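You operate a simulated robot arm through the tools that you are given. There is no shell and no other tool. Be economical: measure what you need, move in short steps, check, and stop when the job is done.

You are at the controls of a simulated robot arm. One attempt, no reset.

## Task
Wipe up the spilt powder with the yellow pad and close both jars.
Fine: each lid on its own jar; put the pad back where it lay. What is to be rubbed or washed off counts as gone when no trace of it is left.

The check looks at the end state, three seconds after you hand in, the way a careful person would. Anything else that was tipped, shoved, dropped, spilled or broken makes it a failure. Lids that push on must go on centred and level and be pressed home; caps that screw on are set level and turned clockwise until they are tight.

## Robot
A 6-joint arm with a two-finger parallel gripper, fixed in place. Base frame: the origin is at the foot of the arm, x ahead of it, y to its left, z up; the work surface is at about z = 0. Units: m, rad, N and s.
With the tool pointing down near the work surface it reaches from about 0.14 to 0.58 m from the base axis. Its first joint turns from -1.152 to 1.152 rad. Payload 2.1 kg.
The TCP is the grasp point between the finger pads, 0.03 m short of the fingertips. In the tool frame z runs along the fingers and y along their closing line. The gripper opens to 0.094 m. The fingers are 0.028 m wide and 0.01 m thick; the gripper's body (0.05 by 0.096 m) begins 0.055 m behind the TCP.
Orientation is that of the tool frame in the base frame, as a unit quaternion [x, y, z, w]. With the fingers straight down and closing along the base's y, the tool's x points along the base's -x, its y along +y and its z along -z.

## Interface
- The arm moves only by the tool arm_command. Its argument "plan" is a list of rows, each an object (a shift or turn left out is 0, a gripper value left out holds the last) with "translation": the shift along the base's x, y, z in m, a list of three; "rotation": the turn, a rotation vector about the base's x, y, z in rad, a list of three; "fingers": the finger opening in m, from 0 to 0.094. In form: [{"translation": [dx, dy, dz], "rotation": [ax, ay, az], "fingers": fingers}, ...]. A call has 1 to 8 rows; each row shifts and turns the commanded pose from where the row before left it. Each row takes 0.2 s and may step no farther than 0.05 m and 0.15 rad from the row before; otherwise, or with a gripper value out of range, the whole call is refused. Where a pose cannot be reached the arm comes as near as it can. A force on the tool above 90 N (or 10 N above the force at the start of the call, whichever is more), or a blocked arm, ends the call early, and 0.2 s more pass. Each finger travels about 0.072 m/s and halts on what it meets, pressing with about 40 N; the grip force reading is that of the motor and also rises with nothing between the fingers. The clock runs only during rows and for 0.2 s after the last one: add rows that do not move to give the fingers time. It gives the time, the measured TCP pose, the force on the tool (base axes), the opening and the grip force at its end, in the units of the frame above (readings bear some noise), with the torque about the TCP (base axes, N m) and any sound that the robot's microphone picked up.
- Cameras (640 x 400 px; columns grow to the right, rows downward): "scene" is fixed at [0.0484, -0.3686, 0.4901]; the picture's right is [0.85, -0.52, 0.00], its down [-0.31, -0.50, -0.81] and it looks along [0.42, 0.69, -0.59] (base axes); focal length 324 px, centre (320, 200). "wrist" rides on the gripper at [0.076, 0.014, -0.102] in the tool frame; the picture's right is [-0.18, 0.98, 0.00], its down [-0.75, -0.14, -0.64] and it looks along [-0.63, -0.12, 0.77] (tool axes); focal length 243 px, centre (320, 200). There is no depth. A picture from a camera that has moved, and an enlarged one, comes with that camera's place and axes in the base frame and with its lens. The place of the scene camera against the robot may be out by one fixed shift of up to 0.012 m in any direction.
- capture(camera): a new picture of that camera. The clock stands still meanwhile.
- zoom(camera, box): a new picture of the part [left, top, right, bottom] of that camera's present view, enlarged. The clock stands still meanwhile.
- close_job(): hands the job in; it is judged then, once.

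Work in short steps. Places have to be worked out from the pictures, the camera data and where the tool is seen: move nearer, look again, correct. Check each grasp and each placing, and mend what went wrong. You have 120 turns and 76 pictures in all, those below and enlarged ones among them. Open the gripper and draw the arm clear of the work before you hand the job in, unless the task says otherwise; then end with one line.

The tools are called as name(argument=value, ...) on one line, values as JSON. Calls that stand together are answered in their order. arm_command: Moves the arm, as the interface text tells. Its arguments: {"type":"object","properties":{"plan":{"type":"array","items":{"type":"object","properties":{"translation":{"type":"array","items":{"type":"number"}},"rotation":{"type":"array","items":{"type":"number"}},"fingers":{"type":"number"}}}}},"required":["plan"]} The other tools are called the same way: capture (camera) takes a picture; zoom (camera, box) takes an enlarged picture of a part of a camera's view; close_job () hands the job in.

At the start:

```text
time_s: 0.0
tool_pos: [0.2716, 0.1217, 0.2827]
ee_rot: [0.0, 1.0, 0.0, 0.0]
force: [-0.7, -0.6, 0.3]
moment: [-0.01, -0.03, 0.02]
width: 0.094
grasp_force: 0.2
```

scene: 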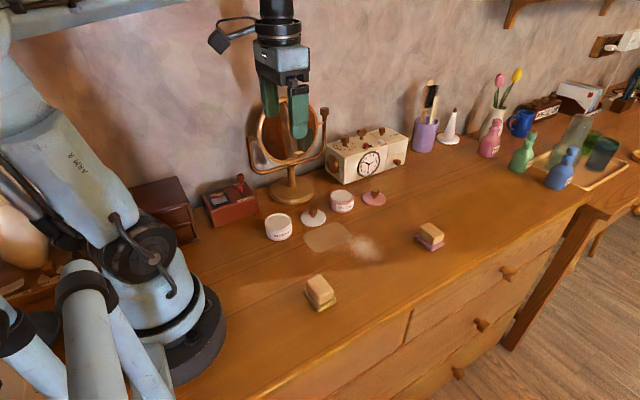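
wrist: 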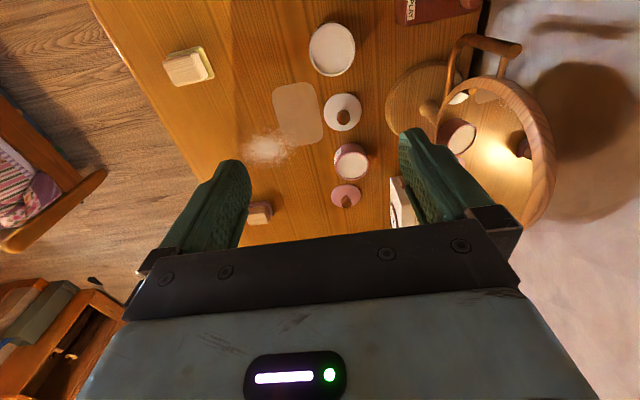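

The scene shows two jars, two knobbed lids, powder and two pads (one yellow-based, one pinkish). I look closer.

zoom(camera="scene", box=[250, 170, 410, 270])

zoom(camera="scene", box=[290, 210, 466, 320])

zoom(camera="wrist", box=[140, 10, 400, 230])

```text
4.00 times, centred on (330, 220) of scene
camera zoom: at [0.0484, -0.3686, 0.4901], right [0.85, -0.52, 0.0], down [-0.31, -0.5, -0.81], along [0.42, 0.69, -0.59], focal length 1295 px, centre (280, 120)
```

zoom: 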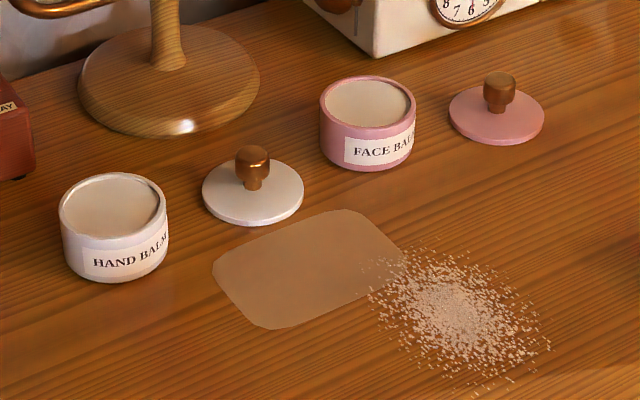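

```text
3.64 times, centred on (378, 265) of scene
camera zoom: at [0.0484, -0.3686, 0.4901], right [0.85, -0.52, 0.0], down [-0.31, -0.5, -0.81], along [0.42, 0.69, -0.59], focal length 1177 px, centre (109, -36)
```

zoom: 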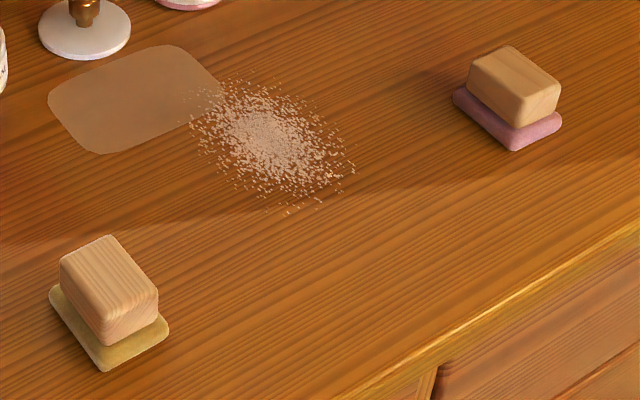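

```text
1.82 times, centred on (270, 120) of wrist
camera zoom: at [0.1964, 0.1354, 0.3857], right [0.18, 0.98, 0.0], down [0.75, -0.14, 0.64], along [0.63, -0.12, -0.77], focal length 441 px, centre (411, 346)
```

zoom: 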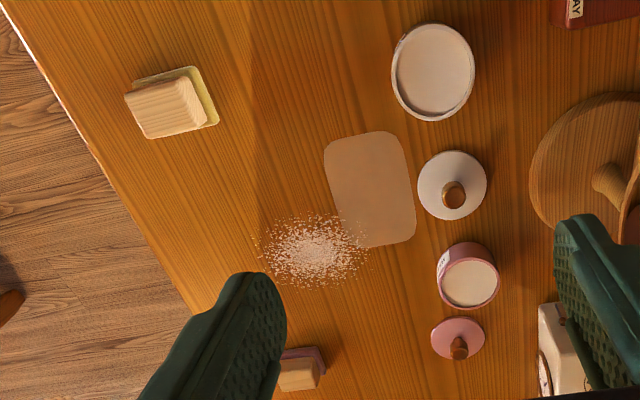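

Yellow pad is at about (0.238, -0.052), long side nearly along y. I move above it and look again.

arm_command(plan=[{"translation": [-0.0067, -0.0347, -0.028]}, {"translation": [-0.0067, -0.0347, -0.028]}, {"translation": [-0.0067, -0.0347, -0.028]}, {"translation": [-0.0067, -0.0347, -0.028]}, {"translation": [-0.0067, -0.0347, -0.028]}, {}])

capture(camera="wrist")

zoom(camera="scene", box=[240, 180, 400, 320])

```text
time_s: 1.4
tool_pos: [0.2378, -0.0538, 0.1405]
ee_rot: [0.0, 1.0, 0.0, 0.0]
force: [-0.3, -0.6, 0.1]
moment: [-0.01, -0.03, 0.01]
width: 0.094
grasp_force: 0.0
```

```text
70 pictures are left
camera wrist: at [0.1627, -0.0394, 0.2442], right [0.18, 0.98, 0.0], down [0.75, -0.14, 0.64], along [0.63, -0.12, -0.77], focal length 243 px, centre (320, 200)
```

wrist: 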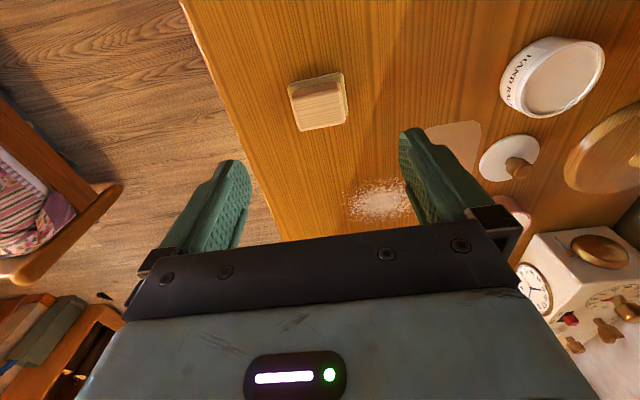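

```text
2.86 times, centred on (320, 250) of scene
camera zoom: at [0.0484, -0.3686, 0.4901], right [0.85, -0.52, 0.0], down [-0.31, -0.5, -0.81], along [0.42, 0.69, -0.59], focal length 925 px, centre (320, 57)
```

zoom: 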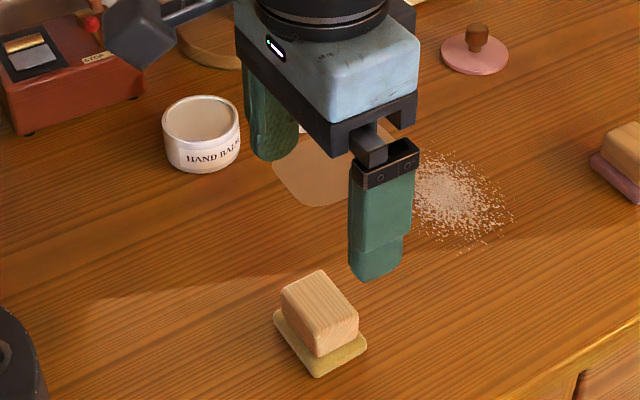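

Block top centre is about (0.235, -0.053), aligned with y. I descend to z≈0.046 and close.

arm_command(plan=[{"translation": [-0.003, 0.001, -0.045]}, {"translation": [0, 0, -0.035]}, {"translation": [0, 0, -0.013]}, {}])

zoom(camera="scene", box=[240, 220, 400, 320])

capture(camera="wrist")

```text
time_s: 2.4
tool_pos: [0.2347, -0.0514, 0.0511]
ee_rot: [0.001, 1.0, 0.0, 0.0]
force: [0.1, 0.1, 0.5]
moment: [0.0, 0.01, 0.01]
width: 0.0939
grasp_force: 0.0
```

```text
4.00 times, centred on (320, 270) of scene
camera zoom: at [0.0484, -0.3686, 0.4901], right [0.85, -0.52, 0.0], down [-0.31, -0.5, -0.81], along [0.42, 0.69, -0.59], focal length 1295 px, centre (320, -80)
```

zoom: 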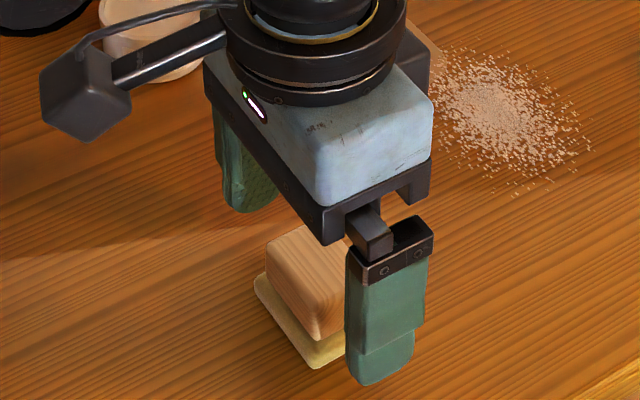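

```text
67 pictures are left
camera wrist: at [0.1591, -0.0375, 0.1533], right [0.18, 0.98, 0.0], down [0.75, -0.14, 0.64], along [0.63, -0.12, -0.77], focal length 243 px, centre (320, 200)
```

wrist: 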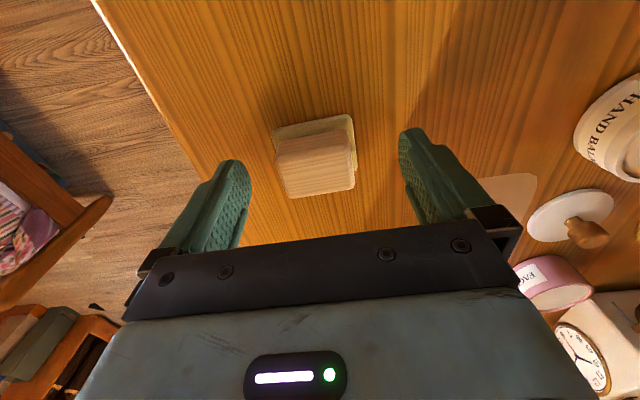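

The block is well between the fingers; I lower slightly (fingertips above the pad flange) and close.

arm_command(plan=[{"translation": [-0.002, -0.001, -0.004]}, {"fingers": 0.03}, {"fingers": 0.03}, {"fingers": 0.03}, {"fingers": 0.03}])

capture(camera="wrist")

```text
time_s: 3.6
tool_pos: [0.2325, -0.0511, 0.0456]
ee_rot: [0.0, 1.0, 0.0, 0.0]
force: [0.2, -0.2, 0.7]
moment: [-0.01, 0.02, 0.01]
width: 0.0427
grasp_force: 40.2
```

```text
66 pictures are left
camera wrist: at [0.1569, -0.0381, 0.1494], right [0.18, 0.98, 0.0], down [0.75, -0.14, 0.64], along [0.63, -0.12, -0.77], focal length 243 px, centre (320, 200)
```

wrist: 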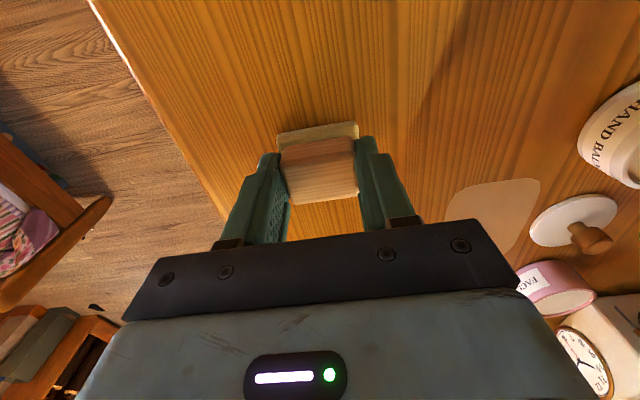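

The pad is held (0.0427 m), its rest pose noted: TCP (0.2325, -0.0511, 0.0456). I lift and carry it to the edge of the powder, which spans about x 0.335–0.422, y -0.045–0.058.

arm_command(plan=[{"translation": [0, 0, 0.035]}, {"translation": [0.036, -0.003, 0]}, {"translation": [0.036, -0.003, 0]}, {"translation": [0.034, -0.002, 0]}, {}])

capture(camera="scene")

capture(camera="wrist")

```text
time_s: 4.8
tool_pos: [0.3395, -0.0591, 0.0796]
ee_rot: [0.0, 1.0, -0.001, 0.0]
force: [-0.2, 0.0, 0.1]
moment: [0.0, -0.01, -0.06]
width: 0.0299
grasp_force: 0.1
```

```text
65 pictures are left
```

scene: 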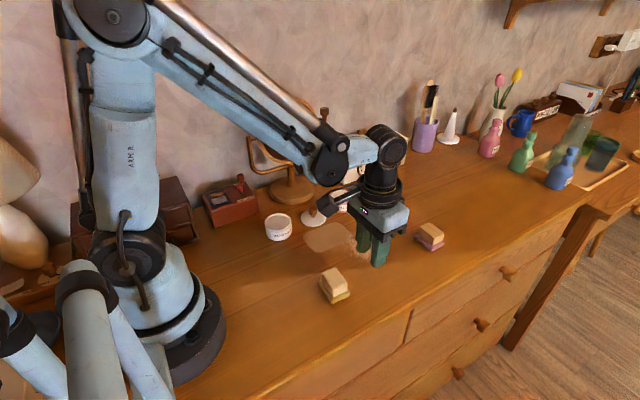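

```text
64 pictures are left
camera wrist: at [0.2648, -0.0459, 0.1836], right [0.18, 0.98, 0.0], down [0.75, -0.14, 0.64], along [0.63, -0.12, -0.77], focal length 243 px, centre (320, 200)
```

wrist: 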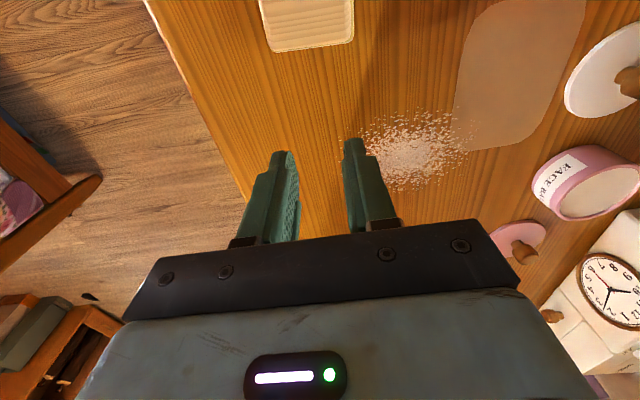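

The pad slipped out: the fingers are closed on nothing and it now lies slightly shifted. I look closer to see how it lies.

zoom(camera="scene", box=[296, 255, 376, 315])

arm_command(plan=[{"translation": [-0.03, 0, 0.02], "fingers": 0.094}, {"translation": [-0.04, 0.002, 0.02]}, {"translation": [-0.03, 0.002, 0]}, {}])

capture(camera="wrist")

```text
6.67 times, centred on (336, 285) of scene
camera zoom: at [0.0484, -0.3686, 0.4901], right [0.85, -0.52, 0.0], down [-0.31, -0.5, -0.81], along [0.42, 0.69, -0.59], focal length 2158 px, centre (213, -367)
```

zoom: 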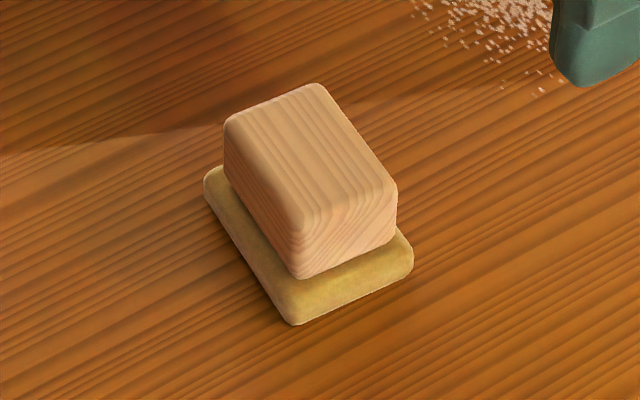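

```text
time_s: 5.8
tool_pos: [0.2374, -0.0572, 0.1226]
ee_rot: [0.0, 1.0, -0.001, 0.0]
force: [-0.3, 0.1, 1.0]
moment: [0.0, -0.02, 0.03]
width: 0.0939
grasp_force: 0.0
```

```text
62 pictures are left
camera wrist: at [0.1628, -0.0423, 0.2259], right [0.18, 0.98, 0.0], down [0.75, -0.14, 0.64], along [0.63, -0.12, -0.77], focal length 243 px, centre (320, 200)
```

wrist: 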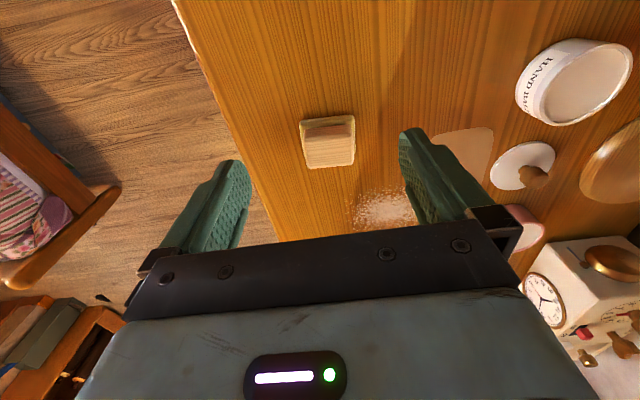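

The pad is upright. I zoom on the wrist view to locate the block more precisely before regripping deeper.

zoom(camera="wrist", box=[272, 105, 384, 175])

```text
5.71 times, centred on (328, 140) of wrist
camera zoom: at [0.1628, -0.0423, 0.2259], right [0.18, 0.98, 0.0], down [0.75, -0.14, 0.64], along [0.63, -0.12, -0.77], focal length 1386 px, centre (274, 543)
```

zoom: 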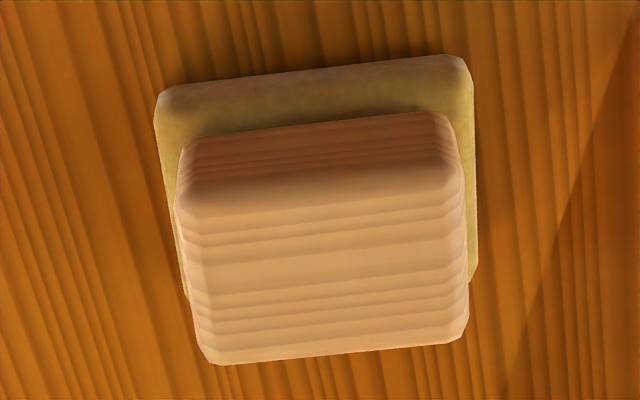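

The block centre is about (0.269, -0.054), yawed about -0.08 rad; my previous grasp was ~5 mm off centre. Original pad centre thus was ≈(0.2375, -0.053), yaw ≈ -0.02. I match yaw and centre and go down.

arm_command(plan=[{"translation": [0.0315, 0.0034, -0.03], "rotation": [0, 0, -0.08]}, {"translation": [0, 0, -0.03]}, {"translation": [0, 0, -0.018]}, {}])

capture(camera="wrist")

zoom(camera="scene", box=[280, 230, 400, 310])

```text
time_s: 6.8
tool_pos: [0.2692, -0.0524, 0.0429]
ee_rot: [0.04, 0.999, 0.0, 0.0]
force: [0.0, 0.2, 0.1]
moment: [0.0, 0.02, -0.03]
width: 0.0941
grasp_force: 0.0
```

```text
60 pictures are left
camera wrist: at [0.1959, -0.0332, 0.1471], right [0.26, 0.96, 0.0], down [0.74, -0.2, 0.64], along [0.62, -0.17, -0.77], focal length 243 px, centre (320, 200)
```

wrist: 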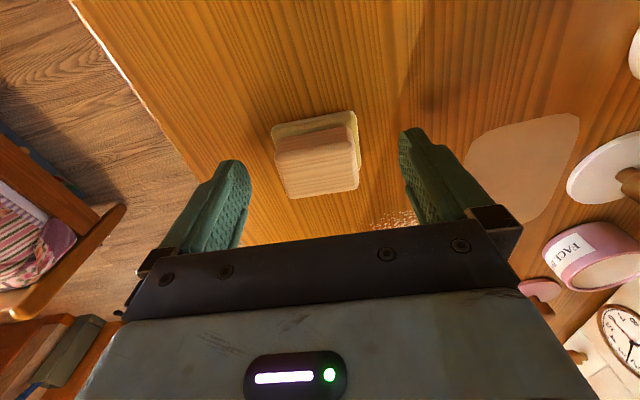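

```text
5.00 times, centred on (340, 270) of scene
camera zoom: at [0.0484, -0.3686, 0.4901], right [0.85, -0.52, 0.0], down [-0.31, -0.5, -0.81], along [0.42, 0.69, -0.59], focal length 1619 px, centre (220, -150)
```

zoom: 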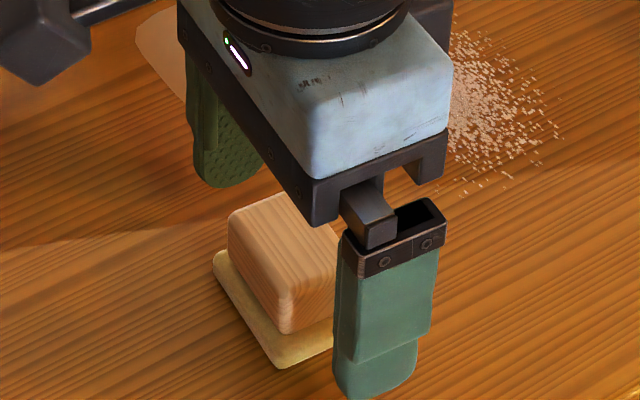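

Fingers look centred on the block. I drop 1.5 mm and close fully.

arm_command(plan=[{"translation": [0, -0.001, -0.002]}, {"fingers": 0.0}, {}, {}, {}, {}])

arm_command(plan=[{"translation": [0, 0, 0.004]}, {"translation": [0, 0, 0.004]}, {}])

zoom(camera="scene", box=[280, 230, 400, 310])

```text
time_s: 8.2
tool_pos: [0.2704, -0.0542, 0.0421]
ee_rot: [0.039, 0.999, -0.001, 0.0]
force: [-0.3, -4.6, 9.3]
moment: [-0.1, 0.02, 0.02]
width: 0.043
grasp_force: 40.1
```

```text
time_s: 9.0
tool_pos: [0.2712, -0.0535, 0.0493]
ee_rot: [0.04, 0.999, 0.0, 0.0]
force: [-0.3, 0.2, -0.3]
moment: [0.02, 0.0, -0.02]
width: 0.0427
grasp_force: 39.9
```

```text
5.00 times, centred on (340, 270) of scene
camera zoom: at [0.0484, -0.3686, 0.4901], right [0.85, -0.52, 0.0], down [-0.31, -0.5, -0.81], along [0.42, 0.69, -0.59], focal length 1619 px, centre (220, -150)
```

zoom: 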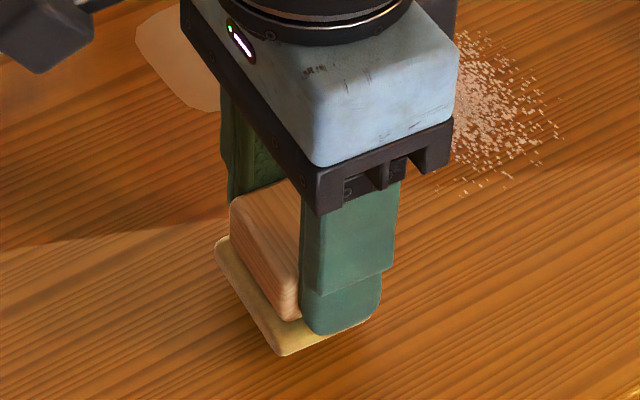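

Lifted 7 mm and still held. Continue lifting slowly and check.

arm_command(plan=[{"translation": [0, 0, 0.006]}, {"translation": [0, 0, 0.006]}, {}])

zoom(camera="scene", box=[280, 230, 400, 310])

capture(camera="wrist")

```text
time_s: 9.8
tool_pos: [0.2713, -0.0536, 0.0604]
ee_rot: [0.04, 0.999, 0.0, 0.0]
force: [-0.2, -0.4, 0.0]
moment: [-0.02, -0.02, -0.03]
width: 0.0429
grasp_force: 39.9
```

```text
5.00 times, centred on (340, 270) of scene
camera zoom: at [0.0484, -0.3686, 0.4901], right [0.85, -0.52, 0.0], down [-0.31, -0.5, -0.81], along [0.42, 0.69, -0.59], focal length 1619 px, centre (220, -150)
```

zoom: 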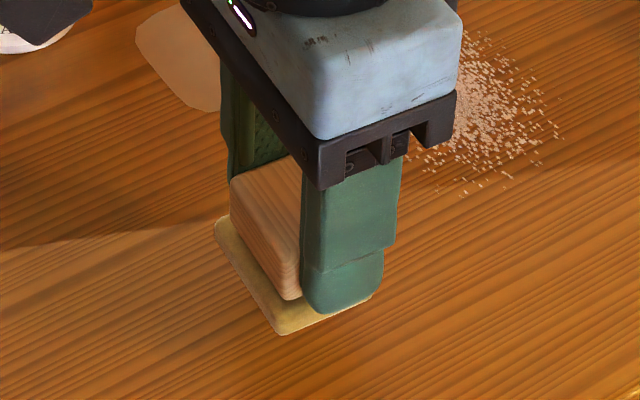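

```text
56 pictures are left
camera wrist: at [0.1966, -0.0342, 0.1641], right [0.26, 0.97, 0.0], down [0.74, -0.2, 0.64], along [0.62, -0.17, -0.77], focal length 243 px, centre (320, 200)
```

wrist: 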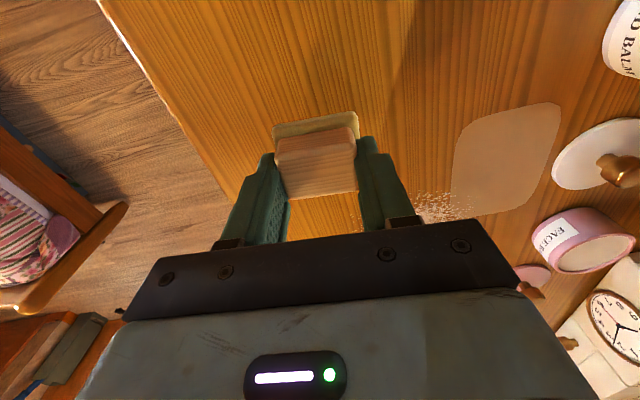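

Held firmly. I carry it gently to (0.345, -0.055), restoring the yaw.

arm_command(plan=[{"translation": [0.015, 0, 0], "rotation": [0, 0, 0.02]}, {"translation": [0.02, 0, 0], "rotation": [0, 0, 0.02]}, {"translation": [0.02, 0, 0], "rotation": [0, 0, 0.02]}, {"translation": [0.018, 0, 0]}, {}, {"translation": [0, 0, -0.008]}, {}])

capture(camera="wrist")

```text
time_s: 11.4
tool_pos: [0.3425, -0.0526, 0.0509]
ee_rot: [0.01, 1.0, 0.001, 0.0]
force: [-0.2, 0.4, 0.4]
moment: [-0.02, 0.03, -0.01]
width: 0.0426
grasp_force: 40.1
```

```text
55 pictures are left
camera wrist: at [0.2684, -0.0379, 0.1555], right [0.2, 0.98, 0.0], down [0.75, -0.16, 0.64], along [0.63, -0.13, -0.77], focal length 243 px, centre (320, 200)
```

wrist: 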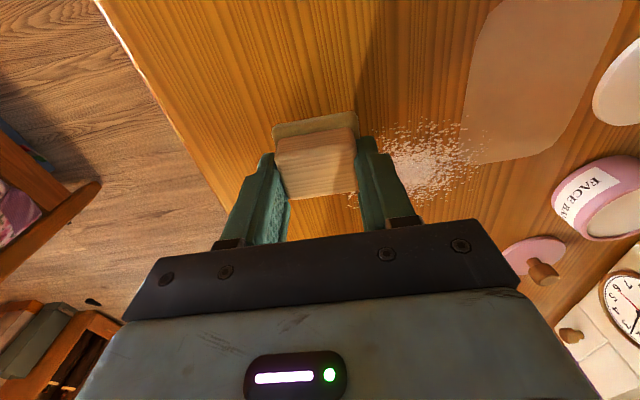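

Lower to contact and read the force.

arm_command(plan=[{"translation": [0, 0, -0.006]}, {"translation": [0, 0, -0.004]}, {}])

```text
time_s: 12.2
tool_pos: [0.3437, -0.0539, 0.0412]
ee_rot: [0.01, 1.0, 0.0, 0.0]
force: [0.0, 0.7, 0.4]
moment: [0.02, -0.01, -0.01]
width: 0.0426
grasp_force: 39.9
```

arm_command(plan=[{"translation": [0, 0, -0.002]}, {}])

arm_command(plan=[{"translation": [0, 0, -0.002]}, {}])

```text
time_s: 12.8
tool_pos: [0.3431, -0.0533, 0.0411]
ee_rot: [0.01, 1.0, -0.001, 0.001]
force: [-4.5, -1.7, 64.4]
moment: [-0.01, 0.22, -0.01]
width: 0.0427
grasp_force: 40.3
```

```text
time_s: 13.1
tool_pos: [0.3433, -0.0539, 0.0411]
ee_rot: [0.009, 1.0, 0.0, -0.001]
force: [-1.1, 0.7, 31.8]
moment: [-0.01, -0.01, 0.0]
width: 0.0425
grasp_force: 39.8
stopped in row 1: the force on the tool passed its limit (the readings are from after the stop); the commanded pose is now the measured one
```

Contact at z≈0.041 and stiff. Back off a fraction for a light press, then the first stroke along +y.

arm_command(plan=[{"translation": [0, 0, 0.0004]}, {}])

arm_command(plan=[{"translation": [0, 0.02, 0]}, {"translation": [0, 0.02, 0]}, {"translation": [0, 0.02, 0]}, {}])

capture(camera="wrist")

```text
time_s: 13.7
tool_pos: [0.3432, -0.054, 0.0422]
ee_rot: [0.01, 1.0, -0.001, -0.001]
force: [-6.0, 1.7, 37.5]
moment: [0.01, 0.08, 0.01]
width: 0.0429
grasp_force: 39.8
```

```text
time_s: 14.7
tool_pos: [0.3433, 0.0081, 0.0417]
ee_rot: [0.009, 1.0, -0.001, -0.001]
force: [0.6, 0.4, -0.3]
moment: [-0.02, 0.0, 0.01]
width: 0.0424
grasp_force: 39.6
```

```text
54 pictures are left
camera wrist: at [0.269, 0.0236, 0.1454], right [0.2, 0.98, 0.0], down [0.75, -0.16, 0.64], along [0.63, -0.13, -0.77], focal length 243 px, centre (320, 200)
```

wrist: 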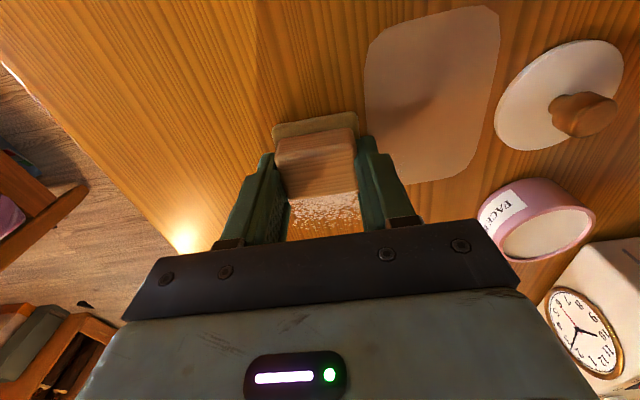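

Force fell to about zero; lower by 0.6 mm and continue the stroke.

arm_command(plan=[{"translation": [0, 0, -0.0007]}, {}])

arm_command(plan=[{"translation": [0, 0.02, 0]}, {"translation": [0, 0.02, 0]}, {"translation": [0, 0.012, 0]}, {}])

capture(camera="wrist")

```text
time_s: 15.3
tool_pos: [0.3438, 0.0083, 0.0416]
ee_rot: [0.01, 1.0, 0.0, -0.001]
force: [-1.8, 3.2, 29.0]
moment: [0.08, 0.02, 0.0]
width: 0.0428
grasp_force: 40.0
```

```text
time_s: 16.3
tool_pos: [0.3441, 0.0578, 0.041]
ee_rot: [0.01, 1.0, -0.005, 0.0]
force: [-2.0, -29.5, 70.6]
moment: [-0.21, 0.15, 0.01]
width: 0.0428
grasp_force: 40.0
```

```text
53 pictures are left
camera wrist: at [0.2694, 0.0732, 0.1444], right [0.21, 0.98, -0.01], down [0.75, -0.15, 0.64], along [0.63, -0.14, -0.77], focal length 243 px, centre (320, 200)
```

wrist: 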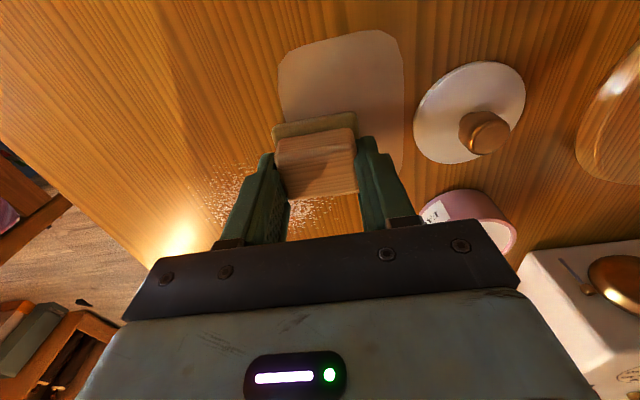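

Force is up to 70 N here, so raise 1.2 mm; shift +x and stroke back.

arm_command(plan=[{"translation": [0, 0, 0.0013]}, {"translation": [0.026, 0, 0]}, {}])

arm_command(plan=[{"translation": [0, -0.02, 0]}, {"translation": [0, -0.02, 0]}, {}])

```text
time_s: 17.1
tool_pos: [0.3705, 0.0608, 0.0417]
ee_rot: [0.008, 1.0, 0.002, 0.0]
force: [-12.2, 8.4, 28.7]
moment: [0.01, 0.42, -0.1]
width: 0.0427
grasp_force: 40.5
```

```text
time_s: 17.9
tool_pos: [0.3697, 0.0169, 0.042]
ee_rot: [0.012, 1.0, 0.0, 0.001]
force: [1.7, 0.4, 3.7]
moment: [0.16, -0.11, -0.01]
width: 0.0427
grasp_force: 40.6
```

Light contact; press slightly more and continue -y.

arm_command(plan=[{"translation": [0, -0.02, -0.0005]}, {"translation": [0, -0.02, 0]}, {}])

arm_command(plan=[{"translation": [0, -0.02, 0]}, {"translation": [0, -0.015, 0]}, {}])

zoom(camera="scene", box=[290, 200, 450, 300])

capture(camera="wrist")

```text
time_s: 18.7
tool_pos: [0.3702, -0.0187, 0.0421]
ee_rot: [0.008, 1.0, 0.006, 0.0]
force: [-3.9, 31.5, 81.3]
moment: [-0.02, 0.05, 0.02]
width: 0.0426
grasp_force: 39.7
```

```text
time_s: 19.5
tool_pos: [0.3706, -0.0549, 0.0404]
ee_rot: [0.01, 1.0, 0.003, 0.0]
force: [0.6, 21.3, 45.0]
moment: [0.39, 0.01, -0.02]
width: 0.0425
grasp_force: 39.7
```

```text
4.00 times, centred on (370, 250) of scene
camera zoom: at [0.0483, -0.3686, 0.4901], right [0.85, -0.52, 0.0], down [-0.31, -0.5, -0.81], along [0.42, 0.69, -0.59], focal length 1295 px, centre (120, 0)
```

zoom: 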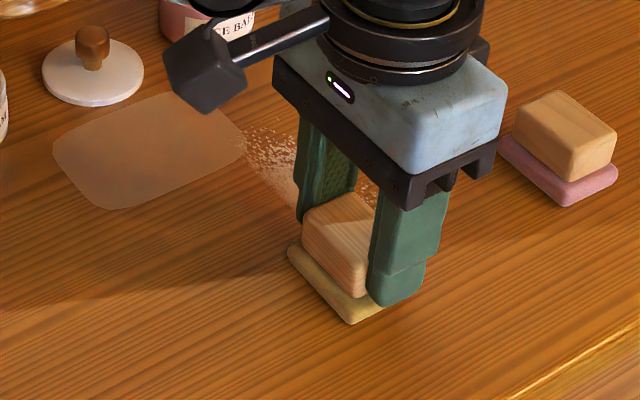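

```text
51 pictures are left
camera wrist: at [0.295, -0.0405, 0.1447], right [0.2, 0.98, 0.01], down [0.75, -0.16, 0.64], along [0.63, -0.13, -0.77], focal length 243 px, centre (320, 200)
```

wrist: 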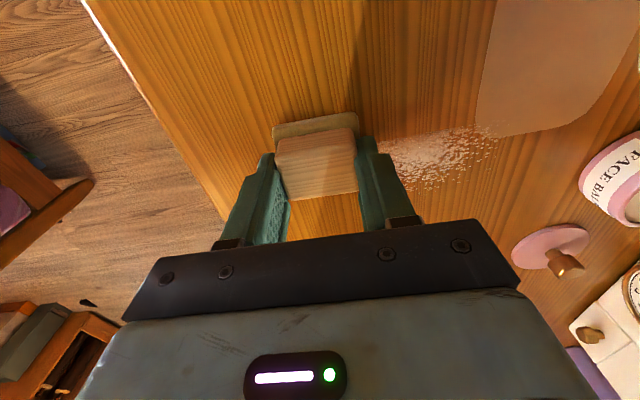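

The pad erases powder where it passes with pressure. Shift +0.02 x and stroke +y.

arm_command(plan=[{"translation": [0.02, 0, 0.0005]}, {"translation": [0, 0.02, 0]}, {"translation": [0, 0.02, 0]}, {}])

arm_command(plan=[{"translation": [0, 0.015, -0.0003]}, {"translation": [0, 0.015, 0]}, {"translation": [0, 0.015, 0]}, {"translation": [0, 0.015, 0]}, {}])

capture(camera="wrist")

```text
time_s: 20.5
tool_pos: [0.3888, -0.0168, 0.0412]
ee_rot: [0.011, 1.0, -0.001, 0.0]
force: [1.5, -4.1, 7.0]
moment: [-0.13, -0.13, -0.05]
width: 0.0426
grasp_force: 40.1
```

```text
time_s: 21.7
tool_pos: [0.3889, 0.0423, 0.0419]
ee_rot: [0.011, 1.0, -0.001, -0.001]
force: [-0.1, -9.8, 23.3]
moment: [-0.29, 0.0, -0.05]
width: 0.0425
grasp_force: 39.8
```

```text
50 pictures are left
camera wrist: at [0.315, 0.0581, 0.145], right [0.2, 0.98, 0.0], down [0.75, -0.16, 0.64], along [0.63, -0.13, -0.77], focal length 243 px, centre (320, 200)
```

wrist: 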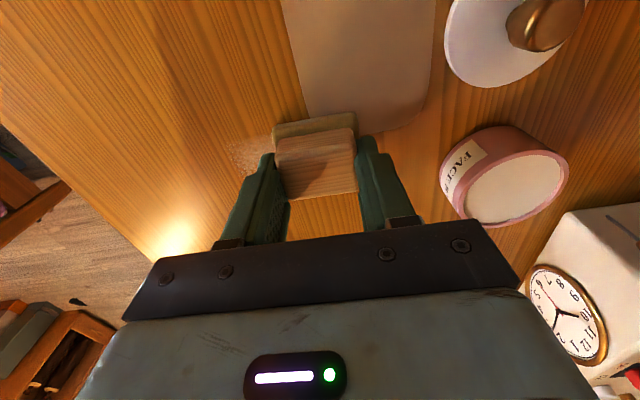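

Some remains at the left side. Next lane at x≈0.41, stroking -y.

arm_command(plan=[{"translation": [0.02, 0, 0]}, {"translation": [0, -0.015, 0]}, {"translation": [0, -0.015, 0]}, {}])

arm_command(plan=[{"translation": [0, -0.02, 0]}, {"translation": [0, -0.02, 0]}, {"translation": [0, -0.02, 0]}, {"translation": [0, -0.01, 0]}, {}])

capture(camera="wrist")

zoom(camera="scene", box=[290, 200, 450, 300])

```text
time_s: 22.7
tool_pos: [0.4101, 0.0148, 0.041]
ee_rot: [0.009, 1.0, 0.0, 0.0]
force: [2.2, 5.9, 10.7]
moment: [0.23, -0.1, 0.03]
width: 0.0426
grasp_force: 40.0
```

```text
time_s: 23.9
tool_pos: [0.411, -0.0572, 0.0416]
ee_rot: [0.009, 1.0, 0.002, -0.001]
force: [-0.4, 17.2, 38.1]
moment: [0.37, 0.03, 0.01]
width: 0.0427
grasp_force: 40.6
```

```text
49 pictures are left
camera wrist: at [0.3353, -0.0414, 0.1449], right [0.2, 0.98, 0.0], down [0.75, -0.16, 0.64], along [0.63, -0.13, -0.77], focal length 243 px, centre (320, 200)
```

wrist: 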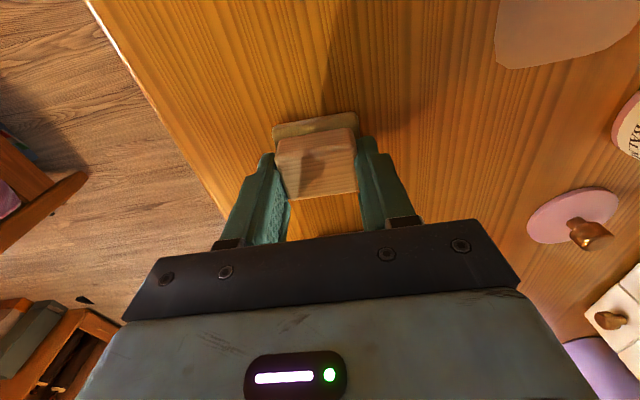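

```text
4.00 times, centred on (370, 250) of scene
camera zoom: at [0.0483, -0.3686, 0.4901], right [0.85, -0.52, 0.0], down [-0.31, -0.5, -0.81], along [0.42, 0.69, -0.59], focal length 1295 px, centre (120, 0)
```

zoom: 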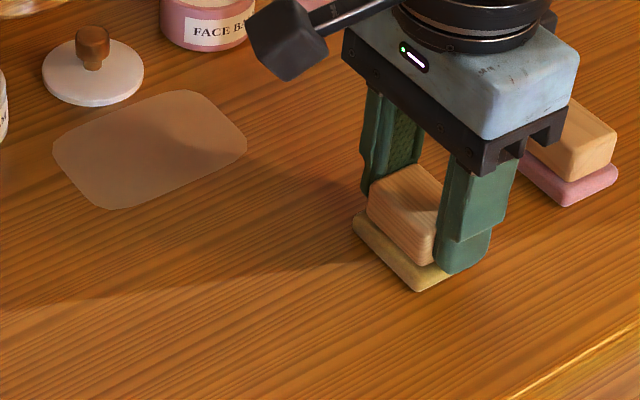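

Powder looks gone. I lift and carry the pad back towards its original spot (TCP ≈ 0.239, -0.0535).

arm_command(plan=[{"translation": [0, 0, 0.015]}, {"translation": [0, 0, 0.015]}, {"translation": [-0.03, 0.001, 0]}, {"translation": [-0.04, 0.001, 0]}, {"translation": [-0.04, 0.001, 0]}, {"translation": [-0.04, 0, 0]}, {"translation": [-0.021, 0, 0]}, {}])

zoom(camera="scene", box=[290, 200, 450, 300])

capture(camera="wrist")

```text
time_s: 25.7
tool_pos: [0.2374, -0.0543, 0.0711]
ee_rot: [0.01, 1.0, 0.0, -0.001]
force: [0.2, 0.6, -1.1]
moment: [-0.03, 0.0, 0.01]
width: 0.0427
grasp_force: 39.8
```

```text
4.00 times, centred on (370, 250) of scene
camera zoom: at [0.0484, -0.3686, 0.4901], right [0.85, -0.52, 0.0], down [-0.31, -0.5, -0.81], along [0.42, 0.69, -0.59], focal length 1295 px, centre (120, 0)
```

zoom: 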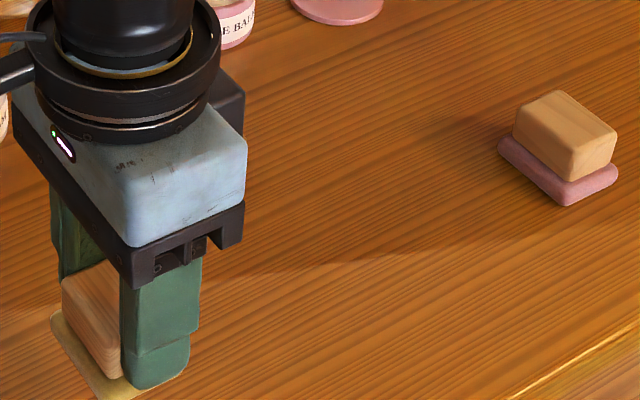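

```text
46 pictures are left
camera wrist: at [0.1621, -0.0397, 0.1754], right [0.2, 0.98, 0.0], down [0.75, -0.16, 0.64], along [0.63, -0.13, -0.77], focal length 243 px, centre (320, 200)
```

wrist: 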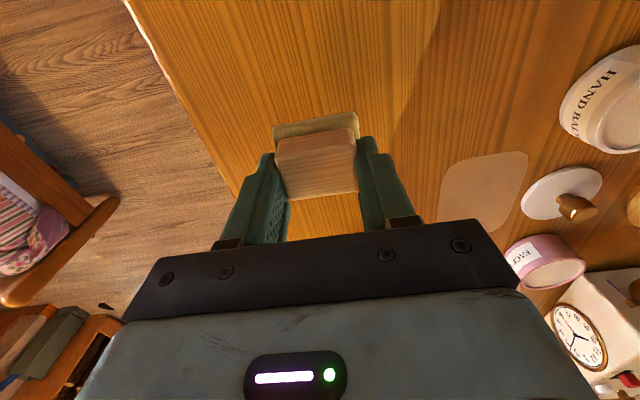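

Table is clean. Lower to just above contact and compare with the original view.

arm_command(plan=[{"translation": [0.001, 0.0005, -0.018]}, {"translation": [0, 0, -0.01]}, {}])

zoom(camera="scene", box=[290, 210, 466, 320])

```text
time_s: 26.5
tool_pos: [0.2398, -0.0544, 0.0432]
ee_rot: [0.01, 1.0, 0.0, -0.001]
force: [0.1, -0.2, -1.3]
moment: [-0.03, 0.02, -0.02]
width: 0.0426
grasp_force: 39.8
```

```text
3.64 times, centred on (378, 265) of scene
camera zoom: at [0.0484, -0.3686, 0.4901], right [0.85, -0.52, 0.0], down [-0.31, -0.5, -0.81], along [0.42, 0.69, -0.59], focal length 1177 px, centre (109, -36)
```

zoom: 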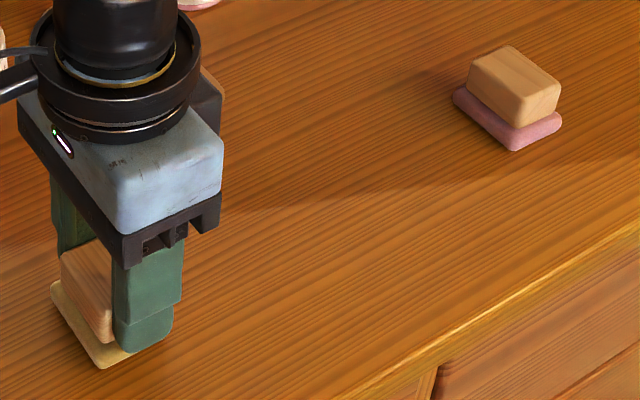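

Corners match the original view within a couple of pixels. Lower to contact and release gently, then rise.

arm_command(plan=[{"translation": [0, 0, -0.0015]}, {"fingers": 0.05}, {"fingers": 0.075}, {"fingers": 0.094}, {}])

arm_command(plan=[{"translation": [0, 0, 0.04]}, {"translation": [0, 0.02, 0.04]}, {"translation": [0.015, 0.04, 0.01]}, {"translation": [0.015, 0.04, 0.01]}, {"translation": [0.015, 0.04, 0.01]}, {"translation": [0.01, 0.04, 0]}, {}])

zoom(camera="scene", box=[290, 210, 466, 320])

capture(camera="wrist")

```text
time_s: 27.7
tool_pos: [0.2394, -0.0538, 0.0413]
ee_rot: [0.009, 1.0, 0.0, -0.001]
force: [0.2, -0.1, 0.1]
moment: [-0.01, -0.01, 0.02]
width: 0.0941
grasp_force: 0.1
```

```text
time_s: 29.3
tool_pos: [0.2955, 0.1268, 0.1527]
ee_rot: [0.01, 1.0, 0.001, -0.001]
force: [-1.0, -0.6, 0.2]
moment: [0.01, -0.03, -0.01]
width: 0.0939
grasp_force: 0.0
```

```text
3.64 times, centred on (378, 265) of scene
camera zoom: at [0.0484, -0.3686, 0.4901], right [0.85, -0.52, 0.0], down [-0.31, -0.5, -0.81], along [0.42, 0.69, -0.59], focal length 1177 px, centre (109, -36)
```

zoom: 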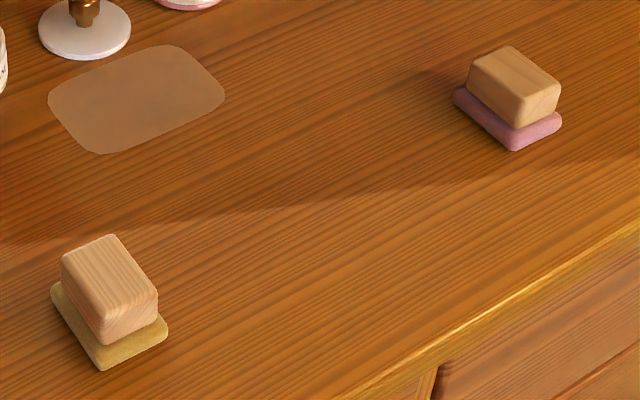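

```text
43 pictures are left
camera wrist: at [0.2207, 0.1425, 0.2562], right [0.2, 0.98, 0.0], down [0.75, -0.16, 0.64], along [0.63, -0.13, -0.77], focal length 243 px, centre (320, 200)
```

wrist: 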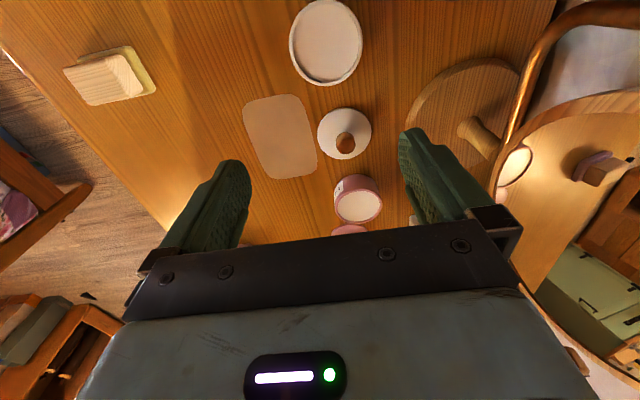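

Pad is back exactly and the powder gone. Now study the lids and jars.

zoom(camera="wrist", box=[270, 0, 400, 165])

zoom(camera="scene", box=[255, 180, 335, 245])

zoom(camera="scene", box=[320, 175, 400, 225])

```text
2.42 times, centred on (335, 82) of wrist
camera zoom: at [0.2207, 0.1425, 0.2562], right [0.2, 0.98, 0.0], down [0.75, -0.16, 0.64], along [0.63, -0.13, -0.77], focal length 588 px, centre (284, 485)
```

zoom: 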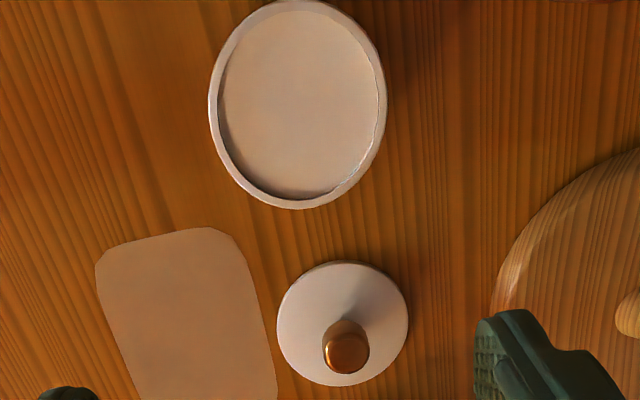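

```text
6.15 times, centred on (295, 212) of scene
camera zoom: at [0.0484, -0.3686, 0.4901], right [0.85, -0.52, 0.0], down [-0.31, -0.5, -0.81], along [0.42, 0.69, -0.59], focal length 1992 px, centre (474, 123)
```

zoom: 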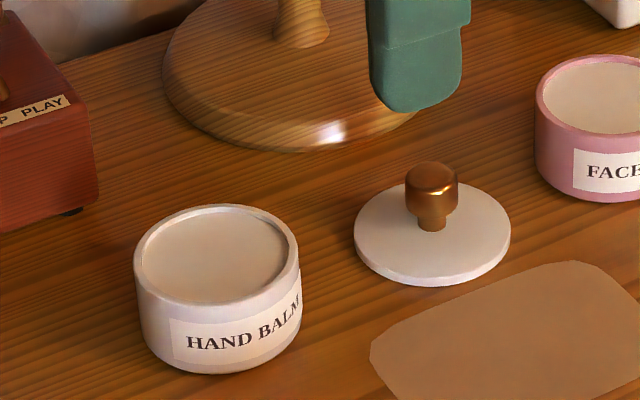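

```text
8.00 times, centred on (360, 200) of scene
camera zoom: at [0.0484, -0.3686, 0.4901], right [0.85, -0.52, 0.0], down [-0.31, -0.5, -0.81], along [0.42, 0.69, -0.59], focal length 2590 px, centre (0, 200)
```

zoom: 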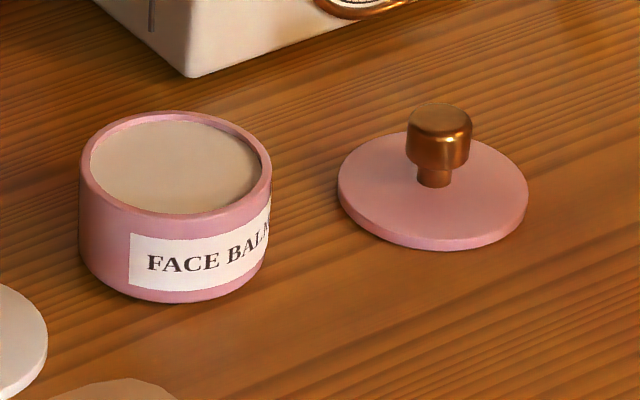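

Both lids look like ~60 mm knobbed discs on ~58 mm jars of ~33 mm height. White lid at ≈(0.339, 0.1455). I move above it with a smaller opening and look.

arm_command(plan=[{"translation": [0.022, 0.0095, -0.02], "rotation": [0, 0, 0.02], "fingers": 0.05}, {"translation": [0.0215, 0.009, -0.02]}, {"translation": [0, 0, -0.02]}, {}])

capture(camera="wrist")

zoom(camera="scene", box=[260, 160, 380, 240])

```text
time_s: 30.3
tool_pos: [0.3389, 0.1467, 0.0906]
ee_rot: [0.0, 1.0, 0.0, 0.0]
force: [0.0, 0.4, 0.0]
moment: [0.01, -0.04, -0.02]
width: 0.05
grasp_force: 0.0
```

```text
39 pictures are left
camera wrist: at [0.2631, 0.1605, 0.1942], right [0.18, 0.98, 0.0], down [0.75, -0.14, 0.64], along [0.63, -0.12, -0.77], focal length 243 px, centre (320, 200)
```

wrist: 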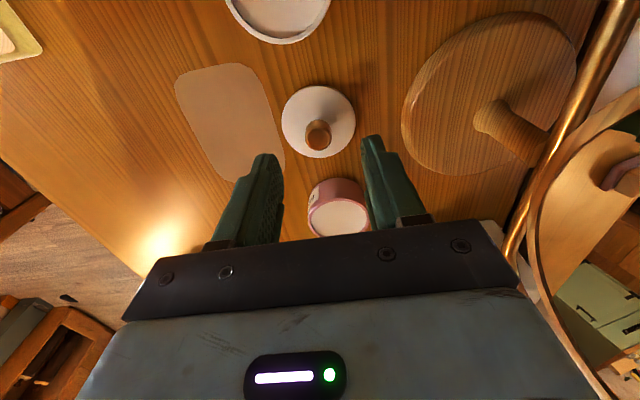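

```text
5.00 times, centred on (320, 200) of scene
camera zoom: at [0.0484, -0.3686, 0.4901], right [0.85, -0.52, 0.0], down [-0.31, -0.5, -0.81], along [0.42, 0.69, -0.59], focal length 1619 px, centre (320, 200)
```

zoom: 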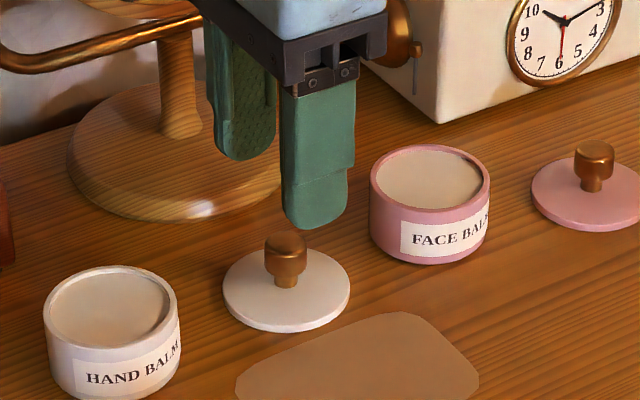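

Disc centre ≈ (0.338, 0.1455). Descend to z≈0.043 with small correction.

arm_command(plan=[{"translation": [-0.001, -0.001, -0.025]}, {"translation": [0, 0, -0.015]}, {"translation": [0, 0, -0.006]}, {}])

zoom(camera="wrist", box=[220, 60, 420, 240])

zoom(camera="scene", box=[280, 180, 360, 240])

```text
time_s: 31.3
tool_pos: [0.3351, 0.1444, 0.0453]
ee_rot: [0.0, 1.0, 0.0, -0.002]
force: [0.6, 0.1, -1.0]
moment: [-0.01, -0.03, -0.02]
width: 0.05
grasp_force: 0.1
```

```text
2.22 times, centred on (320, 150) of wrist
camera zoom: at [0.2616, 0.1589, 0.1494], right [0.18, 0.98, 0.0], down [0.75, -0.14, 0.64], along [0.63, -0.12, -0.77], focal length 539 px, centre (320, 311)
```

zoom: 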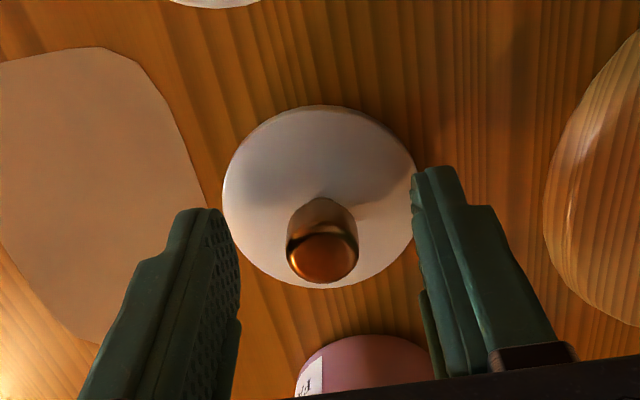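

```text
6.67 times, centred on (320, 210) of scene
camera zoom: at [0.0484, -0.3686, 0.4901], right [0.85, -0.52, 0.0], down [-0.31, -0.5, -0.81], along [0.42, 0.69, -0.59], focal length 2158 px, centre (320, 133)
```

zoom: 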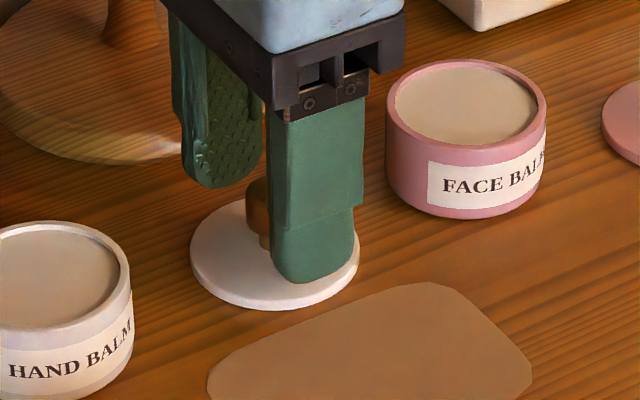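

Knob is centred between the fingers, top at z≈0.037. Lower 2 mm and close.

arm_command(plan=[{"translation": [0.0005, 0, -0.002]}, {"fingers": 0.0}, {}, {}, {}])

arm_command(plan=[{"translation": [0, 0, 0.006]}, {"translation": [0, 0, 0.006]}, {}])

zoom(camera="wrist", box=[220, 60, 420, 240])

zoom(camera="scene", box=[280, 180, 360, 240])

```text
time_s: 32.5
tool_pos: [0.3374, 0.1448, 0.0443]
ee_rot: [-0.001, 1.0, 0.0, 0.0]
force: [0.4, 0.5, -0.4]
moment: [-0.01, 0.0, -0.02]
width: 0.018
grasp_force: 39.9
```

```text
time_s: 33.3
tool_pos: [0.3373, 0.1456, 0.0558]
ee_rot: [0.0, 1.0, -0.001, -0.002]
force: [0.1, -0.4, -0.9]
moment: [0.01, 0.0, 0.0]
width: 0.0181
grasp_force: 40.0
```

```text
2.22 times, centred on (320, 150) of wrist
camera zoom: at [0.2625, 0.1595, 0.1594], right [0.18, 0.98, 0.0], down [0.75, -0.14, 0.64], along [0.63, -0.12, -0.77], focal length 539 px, centre (320, 311)
```

zoom: 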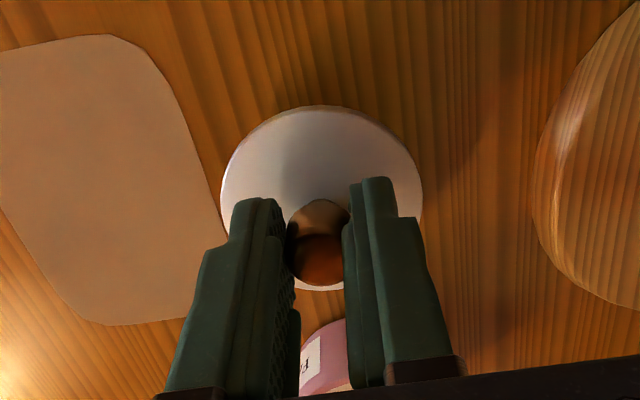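

```text
6.67 times, centred on (320, 210) of scene
camera zoom: at [0.0484, -0.3686, 0.4901], right [0.85, -0.52, 0.0], down [-0.31, -0.5, -0.81], along [0.42, 0.69, -0.59], focal length 2158 px, centre (320, 133)
```

zoom: 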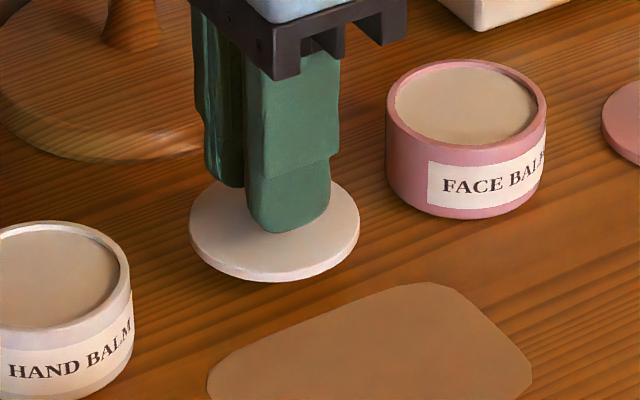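

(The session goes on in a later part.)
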